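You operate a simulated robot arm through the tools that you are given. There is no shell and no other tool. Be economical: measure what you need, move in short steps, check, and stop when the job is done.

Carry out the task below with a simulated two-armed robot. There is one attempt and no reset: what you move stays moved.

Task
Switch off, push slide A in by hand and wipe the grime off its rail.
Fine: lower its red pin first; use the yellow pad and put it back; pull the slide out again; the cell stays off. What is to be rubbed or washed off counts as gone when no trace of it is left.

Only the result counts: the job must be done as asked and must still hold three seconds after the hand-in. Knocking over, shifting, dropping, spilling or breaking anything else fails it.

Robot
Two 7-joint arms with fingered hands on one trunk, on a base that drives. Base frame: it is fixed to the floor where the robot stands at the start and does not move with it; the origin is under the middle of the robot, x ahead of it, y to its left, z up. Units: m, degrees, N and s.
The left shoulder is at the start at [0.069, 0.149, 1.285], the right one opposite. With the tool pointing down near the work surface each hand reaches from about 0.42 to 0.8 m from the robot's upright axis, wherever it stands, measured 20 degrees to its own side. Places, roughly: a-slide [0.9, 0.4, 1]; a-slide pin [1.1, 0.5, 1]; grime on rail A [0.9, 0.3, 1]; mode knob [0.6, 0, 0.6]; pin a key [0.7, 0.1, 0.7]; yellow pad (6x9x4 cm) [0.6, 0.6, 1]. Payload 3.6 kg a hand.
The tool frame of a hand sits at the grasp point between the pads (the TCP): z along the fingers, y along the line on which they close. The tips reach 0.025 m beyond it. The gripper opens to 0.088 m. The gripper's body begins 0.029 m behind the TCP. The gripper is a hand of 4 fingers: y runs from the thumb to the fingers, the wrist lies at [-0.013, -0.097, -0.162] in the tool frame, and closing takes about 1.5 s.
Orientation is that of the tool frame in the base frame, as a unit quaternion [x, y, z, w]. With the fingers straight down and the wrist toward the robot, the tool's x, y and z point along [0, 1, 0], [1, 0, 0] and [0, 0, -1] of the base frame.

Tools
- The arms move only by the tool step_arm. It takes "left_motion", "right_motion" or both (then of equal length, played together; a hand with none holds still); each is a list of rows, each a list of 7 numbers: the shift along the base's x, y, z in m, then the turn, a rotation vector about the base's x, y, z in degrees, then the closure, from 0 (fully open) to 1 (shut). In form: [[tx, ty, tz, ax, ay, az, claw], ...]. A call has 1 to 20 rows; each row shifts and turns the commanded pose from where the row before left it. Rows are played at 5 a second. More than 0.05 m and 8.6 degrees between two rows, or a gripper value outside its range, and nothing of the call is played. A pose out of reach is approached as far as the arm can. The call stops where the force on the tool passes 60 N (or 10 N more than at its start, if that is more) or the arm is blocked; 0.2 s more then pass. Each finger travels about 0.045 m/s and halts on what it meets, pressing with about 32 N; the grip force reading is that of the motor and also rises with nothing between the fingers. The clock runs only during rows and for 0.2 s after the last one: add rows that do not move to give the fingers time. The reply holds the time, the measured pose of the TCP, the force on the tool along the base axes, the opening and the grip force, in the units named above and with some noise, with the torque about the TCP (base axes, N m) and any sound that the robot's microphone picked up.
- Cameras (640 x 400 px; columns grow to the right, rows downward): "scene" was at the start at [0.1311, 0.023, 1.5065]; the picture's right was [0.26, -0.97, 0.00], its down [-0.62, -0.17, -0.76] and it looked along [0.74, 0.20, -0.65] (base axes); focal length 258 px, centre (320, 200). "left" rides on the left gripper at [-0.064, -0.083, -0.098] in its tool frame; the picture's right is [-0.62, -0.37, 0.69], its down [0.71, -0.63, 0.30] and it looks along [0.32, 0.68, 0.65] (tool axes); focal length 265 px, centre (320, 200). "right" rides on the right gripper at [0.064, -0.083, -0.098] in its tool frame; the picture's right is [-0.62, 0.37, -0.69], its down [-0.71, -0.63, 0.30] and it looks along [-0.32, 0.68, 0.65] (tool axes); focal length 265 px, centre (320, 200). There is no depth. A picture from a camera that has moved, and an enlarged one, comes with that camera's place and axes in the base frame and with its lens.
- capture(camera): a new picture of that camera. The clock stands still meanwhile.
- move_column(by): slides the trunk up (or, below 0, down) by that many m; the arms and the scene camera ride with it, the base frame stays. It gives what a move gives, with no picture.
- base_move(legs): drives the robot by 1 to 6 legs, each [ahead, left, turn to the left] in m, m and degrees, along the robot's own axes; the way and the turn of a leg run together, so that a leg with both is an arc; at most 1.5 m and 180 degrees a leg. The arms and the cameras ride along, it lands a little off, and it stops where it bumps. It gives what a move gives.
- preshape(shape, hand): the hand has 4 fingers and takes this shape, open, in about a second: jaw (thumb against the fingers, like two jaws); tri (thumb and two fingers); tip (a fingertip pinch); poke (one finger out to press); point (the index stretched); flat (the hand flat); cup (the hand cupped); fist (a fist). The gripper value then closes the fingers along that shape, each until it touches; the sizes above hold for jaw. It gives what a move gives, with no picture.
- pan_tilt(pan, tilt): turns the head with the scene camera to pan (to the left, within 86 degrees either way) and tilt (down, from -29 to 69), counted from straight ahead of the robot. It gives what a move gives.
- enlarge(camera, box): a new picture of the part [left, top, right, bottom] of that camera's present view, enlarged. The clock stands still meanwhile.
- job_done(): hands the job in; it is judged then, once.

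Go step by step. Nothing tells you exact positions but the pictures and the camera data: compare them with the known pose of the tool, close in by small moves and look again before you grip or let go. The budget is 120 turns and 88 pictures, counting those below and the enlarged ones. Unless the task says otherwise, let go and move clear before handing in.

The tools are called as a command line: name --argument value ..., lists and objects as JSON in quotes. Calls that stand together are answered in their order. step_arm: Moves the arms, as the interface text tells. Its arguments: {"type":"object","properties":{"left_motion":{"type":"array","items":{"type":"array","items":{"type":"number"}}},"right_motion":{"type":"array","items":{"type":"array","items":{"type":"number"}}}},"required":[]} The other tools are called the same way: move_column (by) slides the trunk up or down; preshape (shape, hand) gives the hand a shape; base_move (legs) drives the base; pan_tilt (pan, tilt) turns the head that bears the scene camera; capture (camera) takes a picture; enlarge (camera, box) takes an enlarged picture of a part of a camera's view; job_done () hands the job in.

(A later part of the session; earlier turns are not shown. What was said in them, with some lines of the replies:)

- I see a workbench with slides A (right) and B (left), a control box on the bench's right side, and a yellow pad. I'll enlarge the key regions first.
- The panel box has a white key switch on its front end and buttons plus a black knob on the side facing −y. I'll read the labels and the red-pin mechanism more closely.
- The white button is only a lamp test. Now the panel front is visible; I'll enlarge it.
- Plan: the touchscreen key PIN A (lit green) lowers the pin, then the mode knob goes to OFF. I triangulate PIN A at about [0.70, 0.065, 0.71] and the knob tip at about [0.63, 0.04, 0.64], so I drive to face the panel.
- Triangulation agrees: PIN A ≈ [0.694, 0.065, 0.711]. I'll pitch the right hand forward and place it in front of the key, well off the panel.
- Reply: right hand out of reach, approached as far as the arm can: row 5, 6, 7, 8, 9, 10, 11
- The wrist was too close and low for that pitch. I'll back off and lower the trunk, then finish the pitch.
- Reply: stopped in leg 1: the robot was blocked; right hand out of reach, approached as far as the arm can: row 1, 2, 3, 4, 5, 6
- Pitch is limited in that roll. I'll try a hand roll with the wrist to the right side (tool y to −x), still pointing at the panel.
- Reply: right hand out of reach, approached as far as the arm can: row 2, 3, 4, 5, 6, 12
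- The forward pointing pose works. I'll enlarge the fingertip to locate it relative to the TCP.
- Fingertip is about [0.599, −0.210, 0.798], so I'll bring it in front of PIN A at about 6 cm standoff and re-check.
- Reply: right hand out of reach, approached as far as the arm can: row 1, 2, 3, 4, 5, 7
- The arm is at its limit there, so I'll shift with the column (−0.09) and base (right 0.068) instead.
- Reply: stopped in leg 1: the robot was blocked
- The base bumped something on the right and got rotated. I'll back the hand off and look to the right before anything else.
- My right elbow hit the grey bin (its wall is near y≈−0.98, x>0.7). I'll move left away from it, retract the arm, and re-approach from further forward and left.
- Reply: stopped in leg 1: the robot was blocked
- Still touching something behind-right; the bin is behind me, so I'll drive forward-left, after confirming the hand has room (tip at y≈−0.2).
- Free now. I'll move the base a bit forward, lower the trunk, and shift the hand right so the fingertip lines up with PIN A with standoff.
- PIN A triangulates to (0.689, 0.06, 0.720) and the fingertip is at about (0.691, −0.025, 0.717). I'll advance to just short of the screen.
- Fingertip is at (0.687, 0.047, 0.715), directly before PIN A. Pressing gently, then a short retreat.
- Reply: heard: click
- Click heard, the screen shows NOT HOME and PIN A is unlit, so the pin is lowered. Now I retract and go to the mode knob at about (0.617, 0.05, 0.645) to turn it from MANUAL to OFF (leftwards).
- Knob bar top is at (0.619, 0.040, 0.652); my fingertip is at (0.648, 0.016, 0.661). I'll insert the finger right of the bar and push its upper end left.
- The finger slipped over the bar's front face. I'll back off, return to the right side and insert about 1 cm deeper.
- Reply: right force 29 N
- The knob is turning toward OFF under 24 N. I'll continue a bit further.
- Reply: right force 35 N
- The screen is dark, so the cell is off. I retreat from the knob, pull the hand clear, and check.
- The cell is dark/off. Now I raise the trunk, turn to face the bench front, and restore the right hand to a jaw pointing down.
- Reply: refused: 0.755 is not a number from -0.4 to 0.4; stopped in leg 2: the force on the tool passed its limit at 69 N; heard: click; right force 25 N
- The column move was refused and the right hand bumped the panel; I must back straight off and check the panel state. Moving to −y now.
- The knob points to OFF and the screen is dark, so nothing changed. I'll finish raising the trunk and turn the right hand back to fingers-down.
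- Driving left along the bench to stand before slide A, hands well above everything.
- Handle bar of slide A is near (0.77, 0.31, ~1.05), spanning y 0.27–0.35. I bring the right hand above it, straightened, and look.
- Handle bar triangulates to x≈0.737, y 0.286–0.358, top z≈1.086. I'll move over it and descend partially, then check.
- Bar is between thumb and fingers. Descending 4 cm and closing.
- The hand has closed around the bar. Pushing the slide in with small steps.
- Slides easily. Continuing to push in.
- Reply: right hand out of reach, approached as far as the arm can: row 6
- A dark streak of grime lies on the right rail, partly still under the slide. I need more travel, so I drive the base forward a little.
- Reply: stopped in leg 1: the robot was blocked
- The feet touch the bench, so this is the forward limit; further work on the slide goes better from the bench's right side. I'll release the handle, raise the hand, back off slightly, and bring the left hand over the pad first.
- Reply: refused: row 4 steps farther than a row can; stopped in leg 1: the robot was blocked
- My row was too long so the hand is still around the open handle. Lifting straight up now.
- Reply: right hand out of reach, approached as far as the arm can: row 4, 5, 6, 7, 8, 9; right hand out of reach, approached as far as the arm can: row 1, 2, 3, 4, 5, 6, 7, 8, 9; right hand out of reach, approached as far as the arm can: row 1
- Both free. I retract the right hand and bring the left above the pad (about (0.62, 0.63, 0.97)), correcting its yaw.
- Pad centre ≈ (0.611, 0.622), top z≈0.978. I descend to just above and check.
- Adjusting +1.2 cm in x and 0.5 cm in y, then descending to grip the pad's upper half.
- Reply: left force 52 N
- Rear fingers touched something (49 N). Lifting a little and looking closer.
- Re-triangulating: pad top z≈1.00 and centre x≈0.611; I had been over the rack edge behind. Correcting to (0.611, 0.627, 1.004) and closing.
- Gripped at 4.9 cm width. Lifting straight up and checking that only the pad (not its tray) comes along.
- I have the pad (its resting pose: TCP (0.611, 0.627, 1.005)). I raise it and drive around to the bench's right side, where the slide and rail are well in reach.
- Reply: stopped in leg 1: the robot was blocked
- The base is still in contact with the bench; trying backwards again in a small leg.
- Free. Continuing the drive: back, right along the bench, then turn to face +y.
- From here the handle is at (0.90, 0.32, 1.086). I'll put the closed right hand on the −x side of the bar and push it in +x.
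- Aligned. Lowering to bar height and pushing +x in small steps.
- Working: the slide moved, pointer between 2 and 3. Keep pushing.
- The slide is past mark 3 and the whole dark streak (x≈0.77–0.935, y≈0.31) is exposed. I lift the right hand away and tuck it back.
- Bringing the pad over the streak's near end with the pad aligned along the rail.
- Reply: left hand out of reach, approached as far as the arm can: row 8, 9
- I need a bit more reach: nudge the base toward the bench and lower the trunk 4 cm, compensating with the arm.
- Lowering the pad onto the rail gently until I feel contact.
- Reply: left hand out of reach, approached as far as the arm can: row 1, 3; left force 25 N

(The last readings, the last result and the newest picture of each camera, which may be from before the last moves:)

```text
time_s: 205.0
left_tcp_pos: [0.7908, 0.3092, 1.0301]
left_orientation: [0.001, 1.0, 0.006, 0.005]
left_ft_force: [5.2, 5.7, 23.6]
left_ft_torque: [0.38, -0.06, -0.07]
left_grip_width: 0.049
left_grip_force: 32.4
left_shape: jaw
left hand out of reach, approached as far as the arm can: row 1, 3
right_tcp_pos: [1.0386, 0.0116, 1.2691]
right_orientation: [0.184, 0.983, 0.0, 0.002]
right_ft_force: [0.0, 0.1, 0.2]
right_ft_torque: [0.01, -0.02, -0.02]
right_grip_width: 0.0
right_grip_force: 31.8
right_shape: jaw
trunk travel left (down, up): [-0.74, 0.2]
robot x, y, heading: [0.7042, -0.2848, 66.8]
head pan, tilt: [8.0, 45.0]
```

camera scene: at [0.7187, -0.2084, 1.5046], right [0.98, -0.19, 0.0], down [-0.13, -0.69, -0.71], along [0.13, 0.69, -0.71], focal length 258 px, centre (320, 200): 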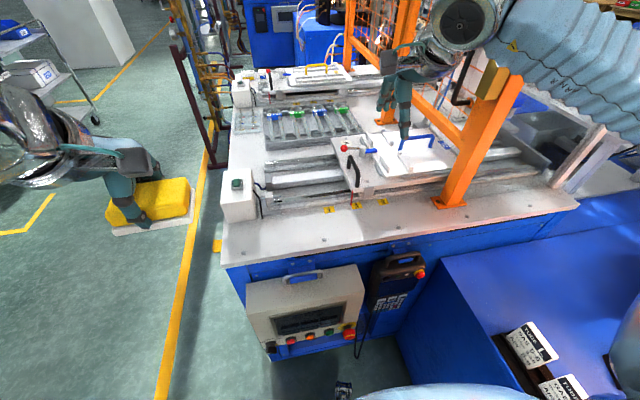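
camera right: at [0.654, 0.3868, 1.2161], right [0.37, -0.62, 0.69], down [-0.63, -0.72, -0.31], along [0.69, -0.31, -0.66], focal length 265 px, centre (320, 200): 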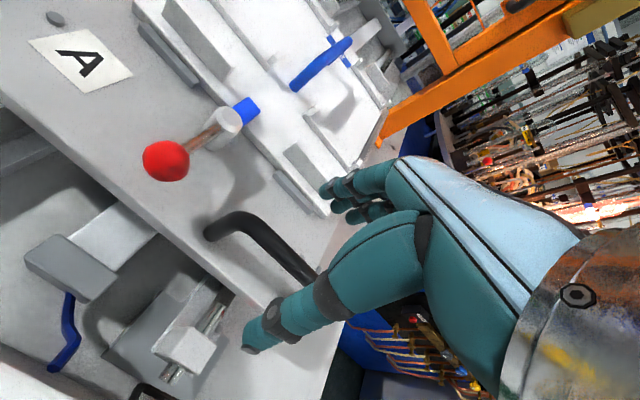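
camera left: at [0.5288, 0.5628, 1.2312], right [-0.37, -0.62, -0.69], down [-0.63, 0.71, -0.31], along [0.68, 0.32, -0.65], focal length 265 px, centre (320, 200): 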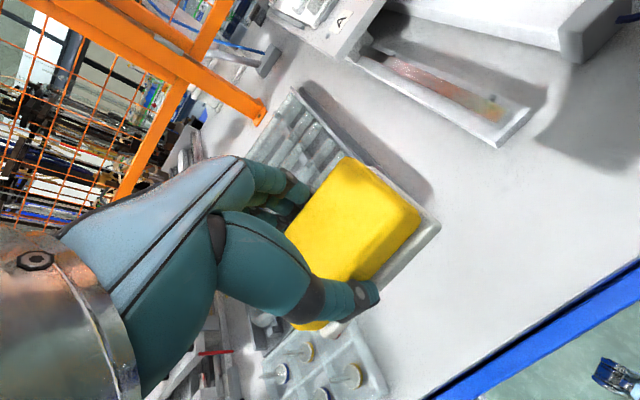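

Contact at 24 N. Now wiping along the rail, out and back, slightly lighter.

step_arm --left_motion '[[0, 0.008, 0.003, 0, 0, 0, 0.8], [0.014, 0, 0, 0, 0, 0, 0.8], [0.014, 0, 0, 0, 0, 0, 0.8], [0.014, 0, 0, 0, 0, 0, 0.8], [0.014, 0, 0, 0, 0, 0, 0.8], [0.014, 0, 0, 0, 0, 0, 0.8], [0.014, 0, 0, 0, 0, 0, 0.8], [0.014, 0, 0, 0, 0, 0, 0.8], [0.014, 0, 0, 0, 0, 0, 0.8], [0.014, 0, 0, 0, 0, 0, 0.8], [0, 0, 0, 0, 0, 0, 0.8]]'

```text
time_s: 207.4
left_tcp_pos: [0.8135, 0.2903, 1.0691]
left_orientation: [0.001, 1.0, -0.002, 0.002]
left_ft_force: [-0.3, -0.3, -0.3]
left_ft_torque: [0.0, -0.02, -0.02]
left_grip_width: 0.0484
left_grip_force: 32.1
left_shape: jaw
left hand out of reach, approached as far as the arm can: row 2, 3, 4, 5, 6, 7, 8, 9, 10
right_tcp_pos: [1.0377, 0.0144, 1.2693]
right_orientation: [0.184, 0.983, -0.001, 0.002]
right_ft_force: [0.1, 0.4, 0.0]
right_ft_torque: [0.05, -0.01, 0.02]
right_grip_width: 0.0001
right_grip_force: 31.6
right_shape: jaw
trunk travel left (down, up): [-0.74, 0.2]
robot x, y, heading: [0.7032, -0.2856, 67.3]
head pan, tilt: [8.0, 45.0]
```

Joint limits from the hand's yaw block this; I'll turn the hand back ~25° (pad oblique to the rail is fine) and retry.

step_arm --left_motion '[[0, 0, 0.01, 0, 0, -8.4, 0.8], [-0.005, 0.007, 0, 0, 0, -8.4, 0.8], [-0.01, 0.015, -0.005, 0, 0, -8.4, 0.8], [0, 0, -0.015, 0, 0, 0, 0.8], [0, 0, -0.015, 0, 0, 0, 0.8], [0, 0, 0, 0, 0, 0, 0.8]]'

```text
time_s: 208.8
left_tcp_pos: [0.7969, 0.3111, 1.0451]
left_orientation: [0.218, 0.976, -0.001, 0.001]
left_ft_force: [-0.8, 0.5, -1.9]
left_ft_torque: [0.0, -0.02, 0.0]
left_grip_width: 0.0484
left_grip_force: 32.2
left_shape: jaw
right_tcp_pos: [1.0354, 0.0156, 1.2681]
right_orientation: [0.184, 0.983, -0.002, 0.002]
right_ft_force: [0.8, -0.4, 0.3]
right_ft_torque: [0.01, 0.01, 0.04]
right_grip_width: 0.0001
right_grip_force: 32.1
right_shape: jaw
trunk travel left (down, up): [-0.74, 0.2]
robot x, y, heading: [0.7034, -0.2877, 67.0]
head pan, tilt: [8.0, 45.0]
```

step_arm --left_motion '[[0, 0.004, -0.01, 0, 0, 0, 0.8], [0, 0, -0.01, 0, 0, 0, 0.8], [0.014, 0, 0, 0, 0, 0, 0.8], [0.014, 0, 0, 0, 0, 0, 0.8], [0.014, 0, 0, 0, 0, 0, 0.8], [0.014, 0, 0, 0, 0, 0, 0.8], [0.014, 0, 0, 0, 0, 0, 0.8], [0.014, 0, 0, 0, 0, 0, 0.8], [0.014, 0, 0, 0, 0, 0, 0.8], [0.014, 0, 0, 0, 0, 0, 0.8], [0.014, 0, 0, 0, 0, 0, 0.8], [0, 0, 0, 0, 0, 0, 0.8]]'

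```text
time_s: 211.4
left_tcp_pos: [0.8447, 0.2908, 1.0588]
left_orientation: [0.219, 0.976, 0.0, 0.001]
left_ft_force: [0.1, -0.1, -0.5]
left_ft_torque: [-0.01, -0.03, 0.03]
left_grip_width: 0.0483
left_grip_force: 31.5
left_shape: jaw
left hand out of reach, approached as far as the arm can: row 4, 5, 6, 7, 8, 9, 10, 11
right_tcp_pos: [1.0386, 0.0164, 1.2685]
right_orientation: [0.183, 0.983, -0.003, 0.002]
right_ft_force: [0.3, -0.3, 0.8]
right_ft_torque: [-0.01, 0.01, 0.01]
right_grip_width: 0.0
right_grip_force: 32.3
right_shape: jaw
trunk travel left (down, up): [-0.74, 0.2]
robot x, y, heading: [0.7047, -0.2872, 67.1]
head pan, tilt: [8.0, 45.0]
```

Reach is best ~20° to the arm's own side, so I'll lift the pad and rotate the base 17° to the right.

step_arm --left_motion '[[0, -0.02, 0.03, 0, 0, 0, 0.8], [0, -0.02, 0.03, 0, 0, 0, 0.8], [0, 0, 0, 0, 0, 0, 0.8]]'

base_move --legs '[[0, 0, -17]]'

```text
time_s: 212.2
left_tcp_pos: [0.8457, 0.251, 1.1187]
left_orientation: [0.219, 0.976, -0.001, 0.002]
left_ft_force: [-0.4, 0.2, -0.6]
left_ft_torque: [-0.04, -0.01, -0.05]
left_grip_width: 0.0482
left_grip_force: 32.1
left_shape: jaw
right_tcp_pos: [1.0379, 0.0174, 1.2687]
right_orientation: [0.184, 0.983, -0.002, 0.002]
right_ft_force: [0.9, -0.3, 0.9]
right_ft_torque: [-0.02, -0.03, 0.02]
right_grip_width: 0.0
right_grip_force: 31.9
right_shape: jaw
trunk travel left (down, up): [-0.74, 0.2]
robot x, y, heading: [0.7017, -0.29, 67.1]
head pan, tilt: [8.0, 45.0]
```

```text
time_s: 214.7
left_tcp_pos: [0.994, 0.1868, 1.1197]
left_orientation: [0.36, 0.933, -0.002, 0.002]
left_ft_force: [-1.2, -0.2, -1.5]
left_ft_torque: [-0.02, 0.0, -0.01]
left_grip_width: 0.0482
left_grip_force: 33.0
left_shape: jaw
right_tcp_pos: [1.1102, -0.0935, 1.2694]
right_orientation: [0.326, 0.945, -0.003, 0.002]
right_ft_force: [0.3, -0.1, -0.2]
right_ft_torque: [0.02, 0.0, 0.0]
right_grip_width: 0.0002
right_grip_force: 32.3
right_shape: jaw
trunk travel left (down, up): [-0.74, 0.2]
robot x, y, heading: [0.7062, -0.2859, 50.3]
head pan, tilt: [8.0, 45.0]
```

step_arm --left_motion '[[-0.04, 0.02, 0, 0, 0, 8, 0.8], [-0.035, 0.03, 0, 0, 0, 8, 0.8], [0, 0.038, 0, 0, 0, 0, 0.8], [0, 0.038, 0, 0, 0, 0, 0.8], [0, 0, -0.03, 0, 0, 0, 0.8], [0, 0, -0.03, 0, 0, 0, 0.8], [0, 0, -0.015, 0, 0, 0, 0.8], [0, 0, -0.015, 0, 0, 0, 0.8], [0, 0, 0, 0, 0, 0, 0.8]]'

```text
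time_s: 216.7
left_tcp_pos: [0.9195, 0.3118, 1.0309]
left_orientation: [0.227, 0.974, 0.0, 0.001]
left_ft_force: [-2.3, 1.7, 4.8]
left_ft_torque: [0.09, -0.05, -0.01]
left_grip_width: 0.0483
left_grip_force: 31.8
left_shape: jaw
right_tcp_pos: [1.1105, -0.0956, 1.2688]
right_orientation: [0.325, 0.946, -0.001, 0.002]
right_ft_force: [0.1, 0.0, 0.8]
right_ft_torque: [0.02, -0.02, 0.02]
right_grip_width: 0.0
right_grip_force: 32.3
right_shape: jaw
trunk travel left (down, up): [-0.74, 0.2]
robot x, y, heading: [0.7008, -0.29, 50.0]
head pan, tilt: [8.0, 45.0]
```

Reached the far end with contact. Now wiping back and forth along the streak with ~10–15 N.

step_arm --left_motion '[[0, 0.004, -0.006, 0, 0, 0, 0.8], [0.014, 0, 0, 0, 0, 0, 0.8], [-0.016, 0, 0, 0, 0, 0, 0.8], [-0.016, 0, 0, 0, 0, 0, 0.8], [-0.016, 0, 0, 0, 0, 0, 0.8], [-0.016, 0, 0, 0, 0, 0, 0.8], [-0.016, 0, 0, 0, 0, 0, 0.8], [-0.016, 0, 0, 0, 0, 0, 0.8], [-0.016, 0, 0, 0, 0, 0, 0.8], [-0.016, 0, 0, 0, 0, 0, 0.8], [-0.016, 0, 0, 0, 0, 0, 0.8], [-0.016, 0, 0, 0, 0, 0, 0.8], [0, 0, 0, 0, 0, 0, 0.8]]'

step_arm --left_motion '[[0.016, 0, 0, 0, 0, 0, 0.8], [0.016, 0, 0, 0, 0, 0, 0.8], [0.016, 0, 0, 0, 0, 0, 0.8], [0.016, 0, 0, 0, 0, 0, 0.8], [0.016, 0, 0, 0, 0, 0, 0.8], [0.016, 0, 0, 0, 0, 0, 0.8], [0.016, 0, 0, 0, 0, 0, 0.8], [0.016, 0, 0, 0, 0, 0, 0.8], [0.016, 0, 0, 0, 0, 0, 0.8], [0.016, 0, 0, 0, 0, 0, 0.8], [0, 0, 0, 0, 0, 0, 0.8]]'

```text
time_s: 219.5
left_tcp_pos: [0.7792, 0.3134, 1.0294]
left_orientation: [0.229, 0.974, 0.005, 0.003]
left_ft_force: [11.7, 0.0, 23.5]
left_ft_torque: [0.11, -0.35, -0.06]
left_grip_width: 0.0487
left_grip_force: 31.5
left_shape: jaw
right_tcp_pos: [1.1129, -0.1001, 1.2681]
right_orientation: [0.326, 0.945, -0.001, 0.0]
right_ft_force: [-0.5, -0.3, 0.6]
right_ft_torque: [0.01, 0.02, 0.02]
right_grip_width: 0.0001
right_grip_force: 32.0
right_shape: jaw
trunk travel left (down, up): [-0.74, 0.2]
robot x, y, heading: [0.7055, -0.2857, 49.8]
head pan, tilt: [8.0, 45.0]
```

```text
time_s: 221.9
left_tcp_pos: [0.9319, 0.3147, 1.0299]
left_orientation: [0.226, 0.974, 0.004, 0.003]
left_ft_force: [-13.8, 0.2, 28.0]
left_ft_torque: [0.16, 0.39, 0.08]
left_grip_width: 0.0484
left_grip_force: 31.3
left_shape: jaw
right_tcp_pos: [1.1054, -0.1009, 1.2727]
right_orientation: [0.326, 0.946, 0.0, 0.004]
right_ft_force: [-0.1, -0.1, 0.6]
right_ft_torque: [0.02, 0.04, -0.04]
right_grip_width: 0.0
right_grip_force: 32.7
right_shape: jaw
trunk travel left (down, up): [-0.74, 0.2]
robot x, y, heading: [0.7021, -0.29, 49.9]
head pan, tilt: [8.0, 45.0]
```

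step_arm --left_motion '[[0, 0.006, 0, 0, 0, 0, 0.8], [-0.016, 0, 0, 0, 0, 0, 0.8], [-0.016, 0, 0, 0, 0, 0, 0.8], [-0.016, 0, 0, 0, 0, 0, 0.8], [-0.016, 0, 0, 0, 0, 0, 0.8], [-0.016, 0, 0, 0, 0, 0, 0.8], [-0.016, 0, 0, 0, 0, 0, 0.8], [-0.016, 0, 0, 0, 0, 0, 0.8], [-0.016, 0, 0, 0, 0, 0, 0.8], [-0.016, 0, 0, 0, 0, 0, 0.8], [-0.016, 0, 0, 0, 0, 0, 0.8], [0, 0, 0, 0, 0, 0, 0.8]]'

step_arm --left_motion '[[0, -0.012, 0, 0, 0, 0, 0.8], [0.016, 0, 0, 0, 0, 0, 0.8], [0.016, 0, 0, 0, 0, 0, 0.8], [0.016, 0, 0, 0, 0, 0, 0.8], [0.016, 0, 0, 0, 0, 0, 0.8], [0.016, 0, 0, 0, 0, 0, 0.8], [0.016, 0, 0, 0, 0, 0, 0.8], [0.016, 0, 0, 0, 0, 0, 0.8], [0.016, 0, 0, 0, 0, 0, 0.8], [0.016, 0, 0, 0, 0, 0, 0.8], [0.016, 0, 0, 0, 0, 0, 0.8], [-0.016, 0, 0, 0, 0, 0, 0.8], [-0.016, 0, 0, 0, 0, 0, 0.8], [-0.016, 0, 0, 0, 0, 0, 0.8], [-0.016, 0, 0.03, 0, 0, 0, 0.8], [-0.016, -0.03, 0.03, 0, 0, 0, 0.8], [-0.02, -0.04, 0.02, 0, 0, 0, 0.8], [-0.02, -0.04, 0.0, 0, 0, 0, 0.8], [0, -0.04, 0.0, 0, 0, 0, 0.8], [0, 0, 0, 0, 0, 0, 0.8]]'

pan_tilt --pan 25 --tilt 45

enlarge --camera "scene" --box '[240, 80, 440, 240]'

```text
time_s: 224.5
left_tcp_pos: [0.7791, 0.3179, 1.03]
left_orientation: [0.23, 0.973, 0.003, 0.003]
left_ft_force: [12.9, -1.2, 24.3]
left_ft_torque: [-0.1, -0.36, 0.01]
left_grip_width: 0.0488
left_grip_force: 32.1
left_shape: jaw
right_tcp_pos: [1.1145, -0.0989, 1.2685]
right_orientation: [0.326, 0.945, -0.002, 0.0]
right_ft_force: [0.0, 0.3, 0.1]
right_ft_torque: [-0.01, -0.01, -0.02]
right_grip_width: 0.0001
right_grip_force: 31.5
right_shape: jaw
trunk travel left (down, up): [-0.74, 0.2]
robot x, y, heading: [0.7039, -0.2848, 50.2]
head pan, tilt: [8.0, 45.0]
```

```text
time_s: 228.7
left_tcp_pos: [0.8132, 0.1583, 1.1037]
left_orientation: [0.226, 0.974, 0.001, 0.0]
left_ft_force: [0.7, 0.4, -0.1]
left_ft_torque: [0.03, -0.03, 0.0]
left_grip_width: 0.0491
left_grip_force: 31.7
left_shape: jaw
right_tcp_pos: [1.1114, -0.0956, 1.2688]
right_orientation: [0.325, 0.946, -0.002, 0.003]
right_ft_force: [-0.3, 0.1, 0.3]
right_ft_torque: [-0.04, 0.0, -0.01]
right_grip_width: 0.0
right_grip_force: 31.8
right_shape: jaw
trunk travel left (down, up): [-0.74, 0.2]
robot x, y, heading: [0.7043, -0.2865, 50.0]
head pan, tilt: [8.0, 45.0]
```

```text
time_s: 229.5
left_tcp_pos: [0.8131, 0.1608, 1.1033]
left_orientation: [0.227, 0.974, -0.001, 0.002]
left_ft_force: [-0.8, 0.2, -1.2]
left_ft_torque: [0.0, 0.02, -0.05]
left_grip_width: 0.0493
left_grip_force: 32.0
left_shape: jaw
right_tcp_pos: [1.11, -0.0943, 1.2685]
right_orientation: [0.325, 0.946, -0.004, 0.003]
right_ft_force: [0.1, -0.1, -0.8]
right_ft_torque: [-0.04, 0.01, 0.02]
right_grip_width: 0.0
right_grip_force: 32.1
right_shape: jaw
trunk travel left (down, up): [-0.74, 0.2]
robot x, y, heading: [0.7032, -0.2874, 50.1]
head pan, tilt: [25.0, 45.0]
```

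```text
2.50 times, centred on (340, 160) of scene
camera zoom: at [0.755, -0.167, 1.4645], right [0.97, -0.26, 0.0], down [-0.18, -0.68, -0.71], along [0.18, 0.68, -0.71], focal length 646 px, centre (270, 300)
```

zoom: 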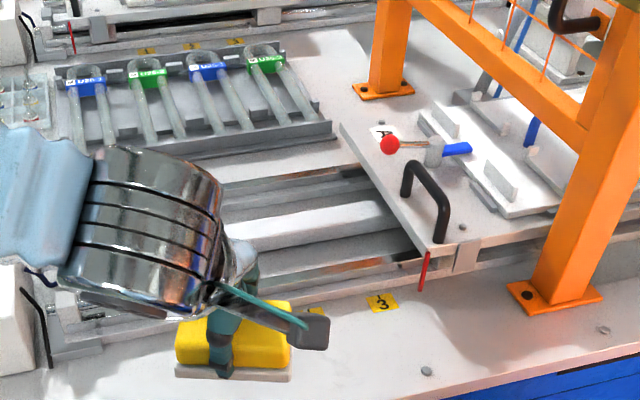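

The hand blocks the view; moving it aside and looking again.

step_arm --left_motion '[[-0.03, -0.02, 0.03, 0, 0, 0, 0.8], [-0.03, -0.02, 0.03, 0, 0, 0, 0.8], [-0.03, -0.02, 0.03, 0, 0, 0, 0.8], [-0.03, 0, 0.03, 0, 0, 0, 0.8], [-0.03, 0, 0.03, 0, 0, 0, 0.8], [-0.03, 0, 0.02, 0, 0, 0, 0.8], [0, 0, 0, 0, 0, 0, 0.8]]'

enlarge --camera "scene" --box '[260, 120, 400, 220]'

```text
time_s: 231.1
left_tcp_pos: [0.6764, 0.1462, 1.2987]
left_orientation: [0.227, 0.974, -0.001, 0.001]
left_ft_force: [-0.4, 0.2, -0.6]
left_ft_torque: [0.01, 0.0, -0.02]
left_grip_width: 0.0489
left_grip_force: 31.5
left_shape: jaw
left hand out of reach, approached as far as the arm can: row 1, 2, 3
right_tcp_pos: [1.1109, -0.0961, 1.2693]
right_orientation: [0.325, 0.946, -0.002, 0.002]
right_ft_force: [-0.3, -0.1, -0.2]
right_ft_torque: [0.03, 0.02, -0.01]
right_grip_width: 0.0002
right_grip_force: 31.9
right_shape: jaw
trunk travel left (down, up): [-0.74, 0.2]
robot x, y, heading: [0.7034, -0.2888, 50.1]
head pan, tilt: [25.0, 45.0]
```

```text
4.00 times, centred on (330, 170) of scene
camera zoom: at [0.756, -0.1698, 1.4647], right [0.97, -0.26, 0.0], down [-0.18, -0.68, -0.71], along [0.18, 0.68, -0.71], focal length 1034 px, centre (280, 320)
```

zoom: 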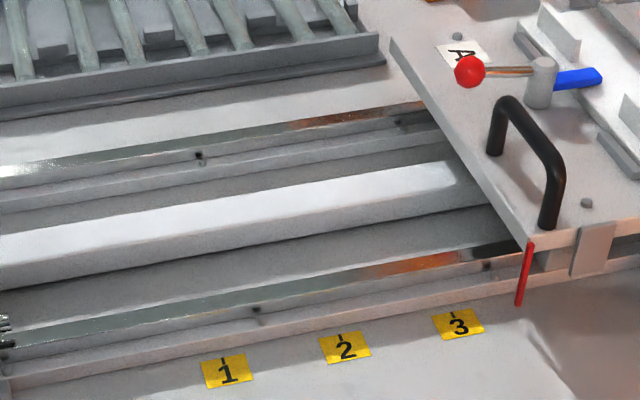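

The rail is clean, no streak left. Now I'll pull the slide out: rotate the base to heading ~70 and bring the open right hand over the handle at (1.048, 0.315, 1.086).

base_move --legs '[[0, 0, 20]]'

step_arm --right_motion '[[0, 0.03, 0, 0, 0, -8, 0], [0, 0.04, 0, 0, 0, -8, 0], [0, 0.04, 0, 0, 0, -8, 0], [0, 0.04, 0, 0, 0, 0, 0], [0.01, 0.04, -0.01, 0, 0, 0, 0], [0.01, 0.04, -0.02, 0, 0, 0, 0], [0.01, 0.035, -0.02, 0, 0, 0, 0], [0, 0.02, -0.02, 0, 0, 0, 0], [0, 0, -0.02, 0, 0, 0, 0], [0, 0, 0, 0, 0, 0, 0]]'

```text
time_s: 234.0
left_tcp_pos: [0.5296, 0.1115, 1.2978]
left_orientation: [0.053, 0.999, 0.0, 0.001]
left_ft_force: [0.2, -0.6, -1.3]
left_ft_torque: [0.0, 0.01, -0.02]
left_grip_width: 0.0492
left_grip_force: 31.8
left_shape: jaw
right_tcp_pos: [1.0212, 0.0329, 1.2681]
right_orientation: [0.156, 0.988, -0.001, 0.002]
right_ft_force: [0.5, -0.5, -0.1]
right_ft_torque: [0.0, 0.03, 0.01]
right_grip_width: 0.0004
right_grip_force: 31.9
right_shape: jaw
trunk travel left (down, up): [-0.74, 0.2]
robot x, y, heading: [0.7061, -0.2856, 70.5]
head pan, tilt: [25.0, 45.0]
```

```text
time_s: 236.2
left_tcp_pos: [0.529, 0.1102, 1.2981]
left_orientation: [0.053, 0.999, -0.001, 0.0]
left_ft_force: [0.0, 0.1, -1.2]
left_ft_torque: [0.0, 0.01, 0.0]
left_grip_width: 0.0485
left_grip_force: 31.9
left_shape: jaw
right_tcp_pos: [1.0486, 0.3184, 1.1773]
right_orientation: [0.357, 0.934, -0.002, 0.002]
right_ft_force: [0.6, 0.4, 0.1]
right_ft_torque: [-0.01, 0.01, 0.02]
right_grip_width: 0.0877
right_grip_force: 0.0
right_shape: jaw
trunk travel left (down, up): [-0.74, 0.2]
robot x, y, heading: [0.7029, -0.2841, 70.3]
head pan, tilt: [25.0, 45.0]
```

pan_tilt --pan -5 --tilt 40

enlarge --camera "scene" --box '[280, 90, 440, 230]'

capture --camera "right"

```text
time_s: 237.1
left_tcp_pos: [0.5296, 0.1117, 1.298]
left_orientation: [0.053, 0.999, 0.0, 0.001]
left_ft_force: [-0.3, 0.6, -0.3]
left_ft_torque: [-0.02, -0.02, 0.04]
left_grip_width: 0.0489
left_grip_force: 32.1
left_shape: jaw
right_tcp_pos: [1.0489, 0.3175, 1.1779]
right_orientation: [0.358, 0.934, -0.002, 0.002]
right_ft_force: [0.7, -0.5, -0.2]
right_ft_torque: [0.01, 0.0, 0.01]
right_grip_width: 0.0877
right_grip_force: 0.0
right_shape: jaw
trunk travel left (down, up): [-0.74, 0.2]
robot x, y, heading: [0.703, -0.2898, 70.5]
head pan, tilt: [-5.0, 40.0]
```

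```text
2.86 times, centred on (360, 160) of scene
camera zoom: at [0.7552, -0.1612, 1.4719], right [0.91, -0.42, 0.0], down [-0.27, -0.58, -0.77], along [0.32, 0.7, -0.64], focal length 738 px, centre (206, 314)
```

zoom: 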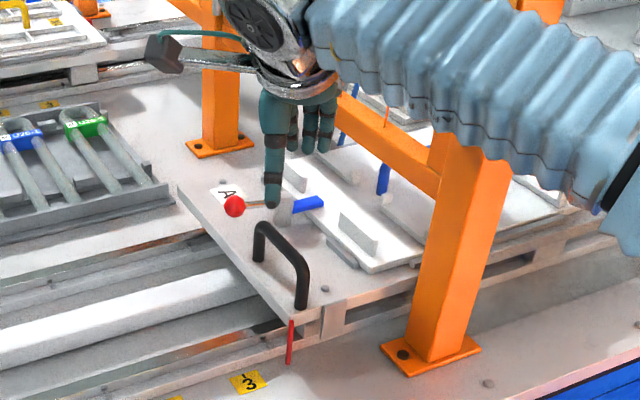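

```text
8 pictures are left
camera right: at [0.9483, 0.3009, 1.2765], right [0.71, -0.14, 0.69], down [0.11, -0.95, -0.3], along [0.7, 0.29, -0.65], focal length 265 px, centre (320, 200)
```

right: 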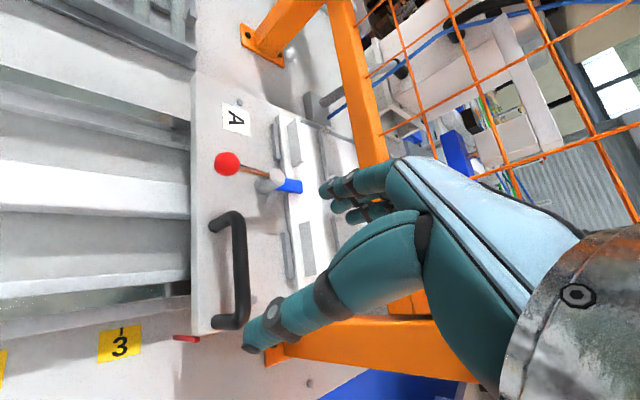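

Bar is at x≈1.044, y 0.285–0.355. I rotate the hand another −25° so the jaws straddle it better, then descend.

step_arm --right_motion '[[0, 0, 0, 0, 0, -8.4, 0], [0, 0, 0, 0, 0, -8.4, 0], [0, 0.001, 0, 0, 0, -8.4, 0], [0, 0, -0.03, 0, 0, 0, 0], [0, 0, -0.03, 0, 0, 0, 0], [0, 0, 0, 0, 0, 0, 0]]'

enlarge --camera "scene" --box '[280, 90, 440, 230]'

```text
time_s: 238.5
left_tcp_pos: [0.5276, 0.1117, 1.297]
left_orientation: [0.052, 0.999, -0.001, 0.002]
left_ft_force: [-0.1, -0.7, -0.8]
left_ft_torque: [0.0, -0.02, -0.03]
left_grip_width: 0.0487
left_grip_force: 31.6
left_shape: jaw
right_tcp_pos: [1.048, 0.3193, 1.1184]
right_orientation: [0.552, 0.834, -0.002, 0.002]
right_ft_force: [-0.1, -1.1, 0.1]
right_ft_torque: [-0.04, -0.01, -0.02]
right_grip_width: 0.0875
right_grip_force: 0.0
right_shape: jaw
trunk travel left (down, up): [-0.74, 0.2]
robot x, y, heading: [0.7035, -0.2854, 70.4]
head pan, tilt: [-5.0, 40.0]
```

```text
2.86 times, centred on (360, 160) of scene
camera zoom: at [0.7542, -0.1616, 1.472], right [0.91, -0.42, 0.0], down [-0.27, -0.58, -0.77], along [0.32, 0.7, -0.64], focal length 738 px, centre (206, 314)
```

zoom: 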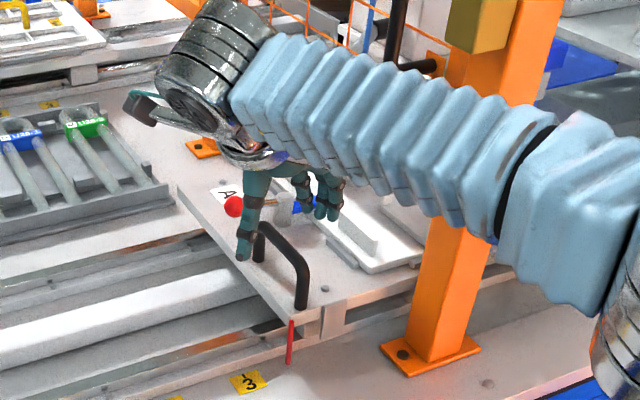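

Jaws straddle the bar. Descending 4 cm and closing.

step_arm --right_motion '[[0, 0, -0.015, 0, 0, 0, 0], [0, 0, -0.015, 0, 0, 0, 0], [0, 0, -0.01, 0, 0, 0, 0], [0, 0, 0, 0, 0, 0, 0.5], [0, 0, 0, 0, 0, 0, 0.8], [0, 0, 0, 0, 0, 0, 1], [0, 0, 0, 0, 0, 0, 1], [0, 0, 0, 0, 0, 0, 1], [0, 0, 0, 0, 0, 0, 1], [0, 0, 0, 0, 0, 0, 1], [0, 0, 0, 0, 0, 0, 1]]'

step_arm --right_motion '[[-0.01, 0, 0, 0, 0, 0, 1], [-0.015, 0, 0, 0, 0, 0, 1], [-0.02, 0, 0, 0, 0, 0, 1], [-0.02, 0, 0, 0, 0, 0, 1], [-0.02, 0, 0, 0, 0, 0, 1], [-0.02, 0, 0, 0, 0, 0, 1], [-0.02, 0, 0, 0, 0, 0, 1], [-0.02, 0, 0, 0, 0, 0, 1], [-0.02, 0, 0, 0, 0, 0, 1], [0, 0, 0, 0, 0, 0, 1]]'

```text
time_s: 240.9
left_tcp_pos: [0.5295, 0.1121, 1.2978]
left_orientation: [0.052, 0.999, -0.001, 0.001]
left_ft_force: [0.1, 0.1, -1.5]
left_ft_torque: [0.01, 0.0, 0.01]
left_grip_width: 0.0491
left_grip_force: 31.9
left_shape: jaw
right_tcp_pos: [1.0476, 0.3198, 1.0773]
right_orientation: [0.551, 0.835, -0.004, 0.002]
right_ft_force: [-3.6, -1.9, -6.3]
right_ft_torque: [0.01, -0.02, -0.18]
right_grip_width: 0.0002
right_grip_force: 31.7
right_shape: jaw
trunk travel left (down, up): [-0.74, 0.2]
robot x, y, heading: [0.703, -0.2873, 70.5]
head pan, tilt: [-5.0, 40.0]
```

```text
time_s: 243.1
left_tcp_pos: [0.5299, 0.1118, 1.2995]
left_orientation: [0.053, 0.999, -0.001, 0.001]
left_ft_force: [-0.3, -0.7, -1.2]
left_ft_torque: [0.01, -0.04, 0.02]
left_grip_width: 0.0486
left_grip_force: 32.0
left_shape: jaw
right_tcp_pos: [0.8845, 0.3192, 1.0767]
right_orientation: [0.552, 0.834, -0.004, 0.001]
right_ft_force: [-3.5, -9.9, -17.1]
right_ft_torque: [-0.01, 0.01, -0.2]
right_grip_width: 0.0
right_grip_force: 32.2
right_shape: jaw
trunk travel left (down, up): [-0.74, 0.2]
robot x, y, heading: [0.7039, -0.2829, 70.7]
head pan, tilt: [-5.0, 40.0]
```

Pulling works smoothly. Continuing outward to the original position (TCP x≈0.737).

step_arm --right_motion '[[-0.02, 0, 0, 0, 0, 0, 1], [-0.02, 0, 0, 0, 0, 0, 1], [-0.02, 0, 0, 0, 0, 0, 1], [-0.02, 0, 0, 0, 0, 0, 1], [-0.02, 0, 0, 0, 0, 0, 1], [-0.015, 0, 0, 0, 0, 0, 1], [-0.015, 0, 0, 0, 0, 0, 1], [-0.01, 0, 0, 0, 0, 0, 1], [0, 0, 0, 0, 0, 0, 1]]'

```text
time_s: 244.1
left_tcp_pos: [0.5345, 0.1109, 1.2986]
left_orientation: [0.052, 0.999, -0.001, -0.001]
left_ft_force: [0.1, -0.2, -0.5]
left_ft_torque: [-0.02, 0.01, 0.03]
left_grip_width: 0.0492
left_grip_force: 32.0
left_shape: jaw
right_tcp_pos: [0.927, 0.3261, 1.0788]
right_orientation: [0.62, 0.784, -0.004, 0.001]
right_ft_force: [6.2, -15.3, -6.0]
right_ft_torque: [0.04, 0.1, -0.17]
right_grip_width: 0.0003
right_grip_force: 32.4
right_shape: jaw
right hand out of reach, approached as far as the arm can: row 4
trunk travel left (down, up): [-0.74, 0.2]
robot x, y, heading: [0.7052, -0.2864, 70.4]
head pan, tilt: [-5.0, 40.0]
stopped in row 4 (right hand): the arm was blocked; the commanded pose is now the measured one
```

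Arm limits made it swing back; I'll pull by driving the base in −x instead, with the arm held.

base_move --legs '[[-0.04, 0.113, 0]]'

```text
time_s: 246.1
left_tcp_pos: [0.4123, 0.1102, 1.299]
left_orientation: [0.052, 0.999, 0.001, 0.001]
left_ft_force: [-0.5, 0.2, -0.3]
left_ft_torque: [-0.02, -0.03, -0.01]
left_grip_width: 0.0488
left_grip_force: 31.6
left_shape: jaw
right_tcp_pos: [0.7997, 0.3266, 1.0795]
right_orientation: [0.614, 0.789, -0.002, -0.001]
right_ft_force: [2.5, -16.0, -14.8]
right_ft_torque: [-0.01, 0.07, -0.16]
right_grip_width: 0.0
right_grip_force: 32.2
right_shape: jaw
trunk travel left (down, up): [-0.74, 0.2]
robot x, y, heading: [0.58, -0.2887, 70.6]
head pan, tilt: [-5.0, 40.0]
```

base_move --legs '[[-0.023, 0.062, 0]]'

pan_tilt --pan 0 --tilt 40

capture --camera "scene"

```text
time_s: 247.6
left_tcp_pos: [0.3438, 0.1086, 1.2988]
left_orientation: [0.053, 0.999, 0.0, 0.001]
left_ft_force: [0.3, -0.9, -0.1]
left_ft_torque: [0.04, -0.01, 0.01]
left_grip_width: 0.0487
left_grip_force: 32.1
left_shape: jaw
right_tcp_pos: [0.7288, 0.3252, 1.0788]
right_orientation: [0.612, 0.791, -0.002, 0.001]
right_ft_force: [-1.6, -8.9, -10.8]
right_ft_torque: [0.05, 0.08, -0.17]
right_grip_width: 0.0001
right_grip_force: 32.1
right_shape: jaw
trunk travel left (down, up): [-0.74, 0.2]
robot x, y, heading: [0.5126, -0.2862, 70.4]
head pan, tilt: [-5.0, 40.0]
```

```text
time_s: 248.3
left_tcp_pos: [0.3467, 0.1098, 1.2986]
left_orientation: [0.053, 0.999, 0.0, 0.001]
left_ft_force: [-0.3, -0.2, 0.2]
left_ft_torque: [0.01, 0.0, -0.02]
left_grip_width: 0.0488
left_grip_force: 32.1
left_shape: jaw
right_tcp_pos: [0.7298, 0.3254, 1.0777]
right_orientation: [0.613, 0.79, -0.004, 0.001]
right_ft_force: [-0.3, -5.8, -2.2]
right_ft_torque: [0.02, 0.0, -0.14]
right_grip_width: 0.0
right_grip_force: 31.4
right_shape: jaw
trunk travel left (down, up): [-0.74, 0.2]
robot x, y, heading: [0.5102, -0.2852, 70.4]
head pan, tilt: [0.0, 40.0]
```

```text
6 pictures are left
camera scene: at [0.5542, -0.1604, 1.472], right [0.94, -0.34, 0.0], down [-0.22, -0.6, -0.77], along [0.26, 0.72, -0.64], focal length 258 px, centre (320, 200)
```

scene: 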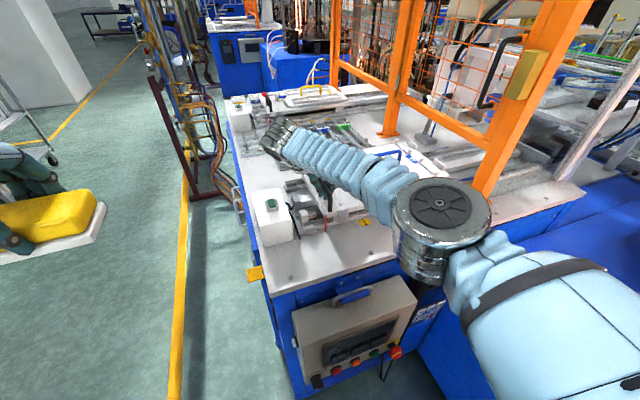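

The slide is nearly fully out. A tiny extra pull to seat it against its end.

base_move --legs '[[-0.005, 0.015, 0]]'

```text
time_s: 249.2
left_tcp_pos: [0.3337, 0.1101, 1.2995]
left_orientation: [0.051, 0.999, -0.002, -0.004]
left_ft_force: [-0.3, -0.5, -1.2]
left_ft_torque: [-0.02, 0.0, 0.01]
left_grip_width: 0.049
left_grip_force: 32.0
left_shape: jaw
right_tcp_pos: [0.7234, 0.326, 1.0779]
right_orientation: [0.618, 0.786, -0.004, -0.001]
right_ft_force: [34.7, -9.2, -7.6]
right_ft_torque: [0.09, 0.15, -0.13]
right_grip_width: 0.0
right_grip_force: 31.9
right_shape: jaw
trunk travel left (down, up): [-0.74, 0.2]
robot x, y, heading: [0.493, -0.2858, 70.3]
head pan, tilt: [0.0, 40.0]
```

End stop felt (35 N): the slide is fully out. Releasing and lifting the hand straight up.

step_arm --right_motion '[[0.006, 0, 0, 0, 0, 0, 0.5], [0, 0, 0, 0, 0, 0, 0], [0, 0, 0, 0, 0, 0, 0], [0, 0, 0, 0, 0, 0, 0], [0, 0, 0, 0, 0, 0, 0], [0, 0, 0, 0, 0, 0, 0], [0, 0, 0, 0, 0, 0, 0], [0, 0, 0, 0, 0, 0, 0], [0, 0, 0.02, 0, 0, 0, 0], [0, 0, 0.02, 0, 0, 0, 0], [0, 0, 0.03, 0, 0, 0, 0], [0, 0, 0.03, 0, 0, 0, 0], [0, 0, 0.03, 0, 0, 0, 0], [0, 0, 0, 0, 0, 0, 0]]'

```text
time_s: 252.3
left_tcp_pos: [0.3241, 0.1116, 1.2982]
left_orientation: [0.051, 0.999, -0.002, 0.001]
left_ft_force: [-0.3, -1.1, -0.6]
left_ft_torque: [0.01, 0.02, 0.05]
left_grip_width: 0.0489
left_grip_force: 32.3
left_shape: jaw
right_tcp_pos: [0.8067, 0.3173, 1.204]
right_orientation: [0.67, 0.742, -0.009, -0.001]
right_ft_force: [-0.8, 0.5, 0.7]
right_ft_torque: [0.0, 0.0, -0.01]
right_grip_width: 0.0879
right_grip_force: 0.2
right_shape: jaw
trunk travel left (down, up): [-0.74, 0.2]
robot x, y, heading: [0.4915, -0.2846, 70.5]
head pan, tilt: [0.0, 40.0]
stopped in row 14 (right hand): the arm was blocked; the commanded pose is now the measured one
```

The hand drifted in +x while lifting; I check whether the slide was moved.

enlarge --camera "scene" --box '[240, 130, 460, 270]'

```text
2.86 times, centred on (350, 200) of scene
camera zoom: at [0.5355, -0.1587, 1.4719], right [0.94, -0.34, 0.0], down [-0.21, -0.61, -0.77], along [0.26, 0.72, -0.64], focal length 738 px, centre (234, 200)
```

zoom: 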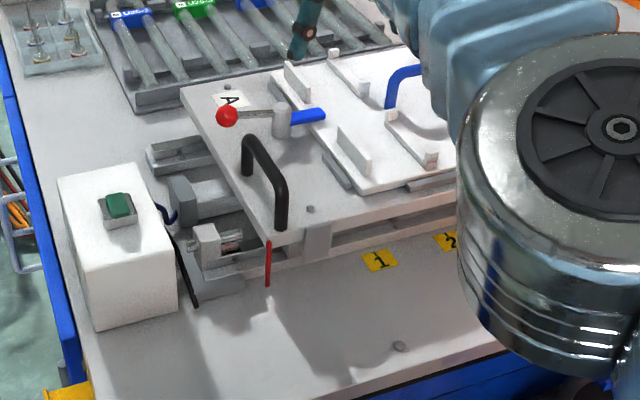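

The slide is at its original out position (bar x≈0.73). Now back to the front to return the pad: tuck the right hand, then drive.

step_arm --right_motion '[[0, -0.03, 0.02, 0, 0, 0, 0], [0, -0.03, 0.02, 0, 0, 0, 0], [0, -0.03, 0.02, 0, 0, 0, 0], [0, -0.03, 0.02, 0, 0, 0, 0], [0, -0.03, 0.0, 0, 0, 0, 0], [0, 0, 0, 0, 0, 0, 0]]'

base_move --legs '[[-0.226, 0.504, 0]]'

```text
time_s: 253.8
left_tcp_pos: [0.3253, 0.1117, 1.2973]
left_orientation: [0.052, 0.999, 0.0, 0.001]
left_ft_force: [0.4, -0.5, -1.6]
left_ft_torque: [-0.01, -0.01, 0.02]
left_grip_width: 0.0487
left_grip_force: 32.5
left_shape: jaw
right_tcp_pos: [0.804, 0.1679, 1.2843]
right_orientation: [0.668, 0.744, -0.01, -0.001]
right_ft_force: [0.7, 0.5, 0.4]
right_ft_torque: [0.02, 0.01, 0.0]
right_grip_width: 0.0879
right_grip_force: 0.1
right_shape: jaw
trunk travel left (down, up): [-0.74, 0.2]
robot x, y, heading: [0.4917, -0.2867, 70.3]
head pan, tilt: [0.0, 40.0]
```

```text
time_s: 260.6
left_tcp_pos: [-0.2203, 0.0647, 1.2988]
left_orientation: [0.052, 0.999, -0.001, -0.001]
left_ft_force: [0.0, 0.1, -1.0]
left_ft_torque: [-0.01, 0.01, 0.03]
left_grip_width: 0.0488
left_grip_force: 32.0
left_shape: jaw
right_tcp_pos: [0.2582, 0.1227, 1.2829]
right_orientation: [0.669, 0.744, -0.009, -0.002]
right_ft_force: [0.7, -0.8, -0.3]
right_ft_torque: [0.03, -0.01, 0.0]
right_grip_width: 0.088
right_grip_force: 0.0
right_shape: jaw
trunk travel left (down, up): [-0.74, 0.2]
robot x, y, heading: [-0.0578, -0.3326, 70.4]
head pan, tilt: [0.0, 40.0]
```

base_move --legs '[[0, 0, -70.4], [0, 0.8, 0], [0.15, 0, 0]]'

```text
time_s: 281.2
left_tcp_pos: [0.416, 0.7592, 1.2981]
left_orientation: [0.619, 0.786, -0.003, -0.001]
left_ft_force: [0.3, -0.5, -0.7]
left_ft_torque: [-0.03, 0.02, -0.04]
left_grip_width: 0.0483
left_grip_force: 31.9
left_shape: jaw
right_tcp_pos: [0.6287, 0.328, 1.2833]
right_orientation: [0.975, 0.222, -0.008, -0.004]
right_ft_force: [0.6, 0.2, 0.2]
right_ft_torque: [-0.03, 0.0, -0.04]
right_grip_width: 0.0877
right_grip_force: 0.0
right_shape: jaw
trunk travel left (down, up): [-0.74, 0.2]
robot x, y, heading: [0.099, 0.4691, -0.0]
head pan, tilt: [0.0, 40.0]
```

Bringing the pad back above its spot with matching orientation.

step_arm --left_motion '[[0.025, -0.02, -0.02, 0, 0, -6.8, 0.8], [0.025, -0.02, -0.02, 0, 0, -6.7, 0.8], [0.03, -0.02, -0.02, 0, 0, 0, 0.8], [0.03, -0.02, -0.03, 0, 0, 0, 0.8], [0.03, -0.02, -0.03, 0, 0, 0, 0.8], [0.03, -0.02, -0.03, 0, 0, 0, 0.8], [0.025, -0.012, -0.03, 0, 0, 0, 0.8], [0, 0, 0, 0, 0, 0, 0.8]]'

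pan_tilt --pan 5 --tilt 50

enlarge --camera "scene" --box '[200, 140, 360, 260]'

```text
time_s: 283.0
left_tcp_pos: [0.6101, 0.6252, 1.1169]
left_orientation: [0.707, 0.707, -0.001, 0.001]
left_ft_force: [0.4, 0.9, -0.1]
left_ft_torque: [-0.01, -0.01, 0.02]
left_grip_width: 0.0487
left_grip_force: 32.0
left_shape: jaw
right_tcp_pos: [0.6275, 0.3257, 1.2842]
right_orientation: [0.975, 0.222, -0.007, -0.005]
right_ft_force: [-0.6, -0.1, 0.1]
right_ft_torque: [-0.03, 0.03, 0.0]
right_grip_width: 0.0877
right_grip_force: 0.1
right_shape: jaw
trunk travel left (down, up): [-0.74, 0.2]
robot x, y, heading: [0.0963, 0.4668, -0.2]
head pan, tilt: [0.0, 40.0]
```

```text
time_s: 283.7
left_tcp_pos: [0.608, 0.6253, 1.1177]
left_orientation: [0.707, 0.708, 0.0, 0.001]
left_ft_force: [-0.4, -0.7, -0.6]
left_ft_torque: [0.0, 0.02, -0.01]
left_grip_width: 0.0485
left_grip_force: 31.7
left_shape: jaw
right_tcp_pos: [0.6275, 0.3249, 1.2842]
right_orientation: [0.975, 0.222, -0.006, -0.005]
right_ft_force: [0.5, 0.3, -0.2]
right_ft_torque: [0.0, -0.01, 0.01]
right_grip_width: 0.0878
right_grip_force: 0.1
right_shape: jaw
trunk travel left (down, up): [-0.74, 0.2]
robot x, y, heading: [0.0957, 0.4678, -0.1]
head pan, tilt: [5.0, 50.0]
```

```text
3.33 times, centred on (280, 200) of scene
camera zoom: at [0.2222, 0.4766, 1.4578], right [0.09, -1.0, 0.0], down [-0.76, -0.07, -0.64], along [0.64, 0.05, -0.77], focal length 862 px, centre (453, 200)
```

zoom: 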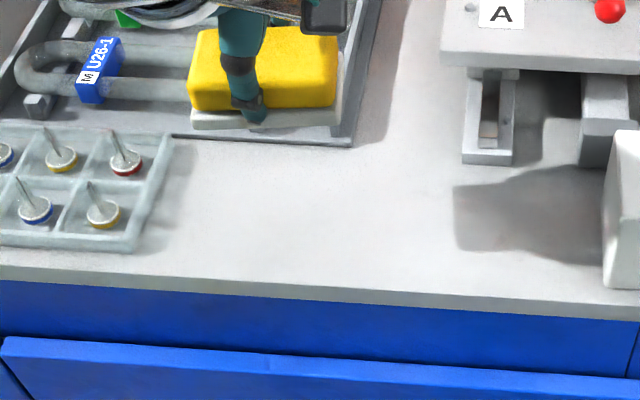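

The spot is clear. Lowering the pad to its resting height (TCP z≈1.005).

step_arm --left_motion '[[0.002, 0.001, -0.04, 0, 0, 0, 0.8], [0, 0, -0.035, 0, 0, 0, 0.8], [0, 0, -0.02, 0, 0, 0, 0.8], [0, 0, -0.01, 0, 0, 0, 0.8], [0, 0, -0.004, 0, 0, 0, 0.8], [0, 0, 0, 0, 0, 0, 0.8]]'

```text
time_s: 285.1
left_tcp_pos: [0.6098, 0.6254, 1.011]
left_orientation: [0.707, 0.708, -0.001, 0.0]
left_ft_force: [-0.2, -1.1, -1.3]
left_ft_torque: [-0.01, 0.0, -0.05]
left_grip_width: 0.0481
left_grip_force: 31.7
left_shape: jaw
right_tcp_pos: [0.6265, 0.324, 1.2837]
right_orientation: [0.975, 0.222, -0.006, -0.006]
right_ft_force: [0.4, 0.3, -0.6]
right_ft_torque: [0.04, 0.02, 0.0]
right_grip_width: 0.0877
right_grip_force: 0.0
right_shape: jaw
trunk travel left (down, up): [-0.74, 0.2]
robot x, y, heading: [0.0969, 0.4676, -0.2]
head pan, tilt: [5.0, 50.0]
```

step_arm --left_motion '[[0, 0, -0.003, 0, 0, 0, 0.8], [0, 0, -0.003, 0, 0, 0, 0.8], [0, 0, -0.002, 0, 0, 0, 0.8], [0, 0, 0, 0, 0, 0, 0.8]]'

```text
time_s: 286.1
left_tcp_pos: [0.6103, 0.6245, 1.0049]
left_orientation: [0.706, 0.708, 0.002, 0.003]
left_ft_force: [2.0, 2.2, 17.5]
left_ft_torque: [0.15, -0.55, 0.03]
left_grip_width: 0.0485
left_grip_force: 31.3
left_shape: jaw
right_tcp_pos: [0.6259, 0.324, 1.2846]
right_orientation: [0.975, 0.222, -0.006, -0.006]
right_ft_force: [0.0, 0.4, -0.2]
right_ft_torque: [-0.01, 0.04, -0.01]
right_grip_width: 0.0879
right_grip_force: 0.1
right_shape: jaw
trunk travel left (down, up): [-0.74, 0.2]
robot x, y, heading: [0.0971, 0.4686, -0.2]
head pan, tilt: [5.0, 50.0]
```

Resting. Opening the fingers and lifting straight up.

step_arm --left_motion '[[0, 0, 0.002, 0, 0, 0, 0.8], [0, 0, 0, 0, 0, 0, 0.5], [0, 0, 0, 0, 0, 0, 0.2], [0, 0, 0, 0, 0, 0, 0], [0, 0, 0, 0, 0, 0, 0], [0, 0, 0, 0, 0, 0, 0], [0, 0, 0, 0, 0, 0, 0], [0, 0, 0.02, 0, 0, 0, 0], [0, 0, 0.03, 0, 0, 0, 0], [0, 0, 0.04, 0, 0, 0, 0], [-0.02, 0, 0.04, 0, 0, 0, 0], [-0.03, 0.02, 0.03, 0, 0, 0, 0], [-0.03, 0.03, 0.02, 0, 0, 0, 0], [-0.03, 0.03, 0, 0, 0, 0, 0], [0, 0, 0, 0, 0, 0, 0]]'

capture --camera "scene"

```text
time_s: 289.3
left_tcp_pos: [0.5009, 0.7057, 1.1836]
left_orientation: [0.707, 0.707, -0.001, -0.002]
left_ft_force: [0.0, 0.1, 0.4]
left_ft_torque: [0.03, -0.01, -0.01]
left_grip_width: 0.088
left_grip_force: 0.1
left_shape: jaw
right_tcp_pos: [0.6287, 0.3226, 1.2838]
right_orientation: [0.975, 0.222, -0.007, -0.007]
right_ft_force: [0.2, 0.4, 0.2]
right_ft_torque: [0.01, 0.0, 0.01]
right_grip_width: 0.0881
right_grip_force: 0.1
right_shape: jaw
trunk travel left (down, up): [-0.74, 0.2]
robot x, y, heading: [0.0969, 0.4691, -0.1]
head pan, tilt: [5.0, 50.0]
```

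```text
3 pictures are left
camera scene: at [0.2243, 0.4739, 1.4576], right [0.09, -1.0, 0.0], down [-0.76, -0.06, -0.64], along [0.64, 0.06, -0.77], focal length 258 px, centre (320, 200)
```

scene: 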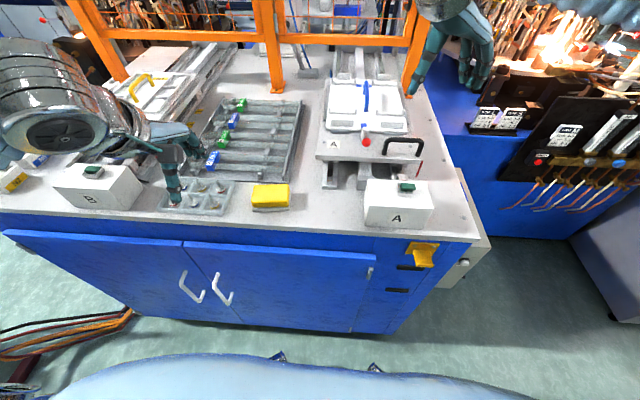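

The pad is back in place and slide A is out. A final closer check, with the left hand moved further clear.

step_arm --left_motion '[[-0.01, 0.01, 0.04, 0, 0, 0, 0], [0, 0, 0.04, 0, 0, 0, 0], [0, 0, 0, 0, 0, 0, 0]]'

enlarge --camera "scene" --box '[240, 110, 440, 240]'

```text
time_s: 290.1
left_tcp_pos: [0.4912, 0.7134, 1.2647]
left_orientation: [0.706, 0.708, -0.001, -0.001]
left_ft_force: [-0.4, -0.7, -0.2]
left_ft_torque: [-0.01, -0.04, 0.0]
left_grip_width: 0.0878
left_grip_force: 0.0
left_shape: jaw
right_tcp_pos: [0.6286, 0.3223, 1.2833]
right_orientation: [0.975, 0.221, -0.006, -0.006]
right_ft_force: [0.1, -0.3, 0.1]
right_ft_torque: [0.02, -0.01, -0.01]
right_grip_width: 0.0879
right_grip_force: 0.0
right_shape: jaw
trunk travel left (down, up): [-0.74, 0.2]
robot x, y, heading: [0.0945, 0.4647, -0.1]
head pan, tilt: [5.0, 50.0]
```

```text
3.08 times, centred on (340, 175) of scene
camera zoom: at [0.2251, 0.4737, 1.4575], right [0.08, -1.0, 0.0], down [-0.76, -0.06, -0.64], along [0.64, 0.06, -0.77], focal length 795 px, centre (258, 277)
```

zoom: 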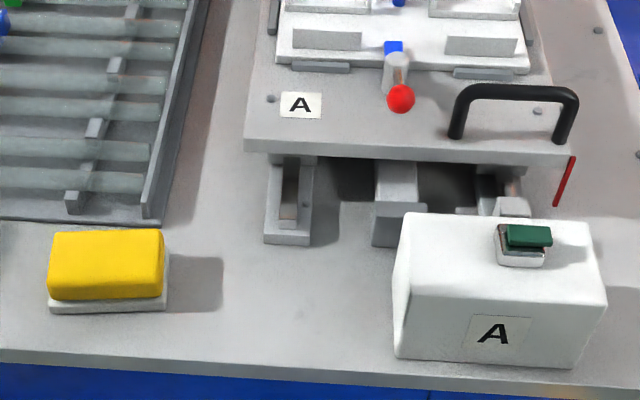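

The pad lies as before, slide A is fully out, the rail is clean, the knob is at OFF and both hands are clear. Handing in.

job_done

```text
The job is handed in.
```

I lowered pin A and switched the cell off. I then pushed slide A in, wiped its rail until I could see no trace of grime, put the yellow pad back and pulled the slide fully out again.

Two bumps happened on the way:
- **Panel:** my right hand hit the control panel after the cell was off, and I heard a click. The screen stayed dark and the knob still pointed to OFF.
- **Grey bin:** the robot also touched the grey bin on the right while driving. In the pictures it looked undisturbed, but I did not check it closely.
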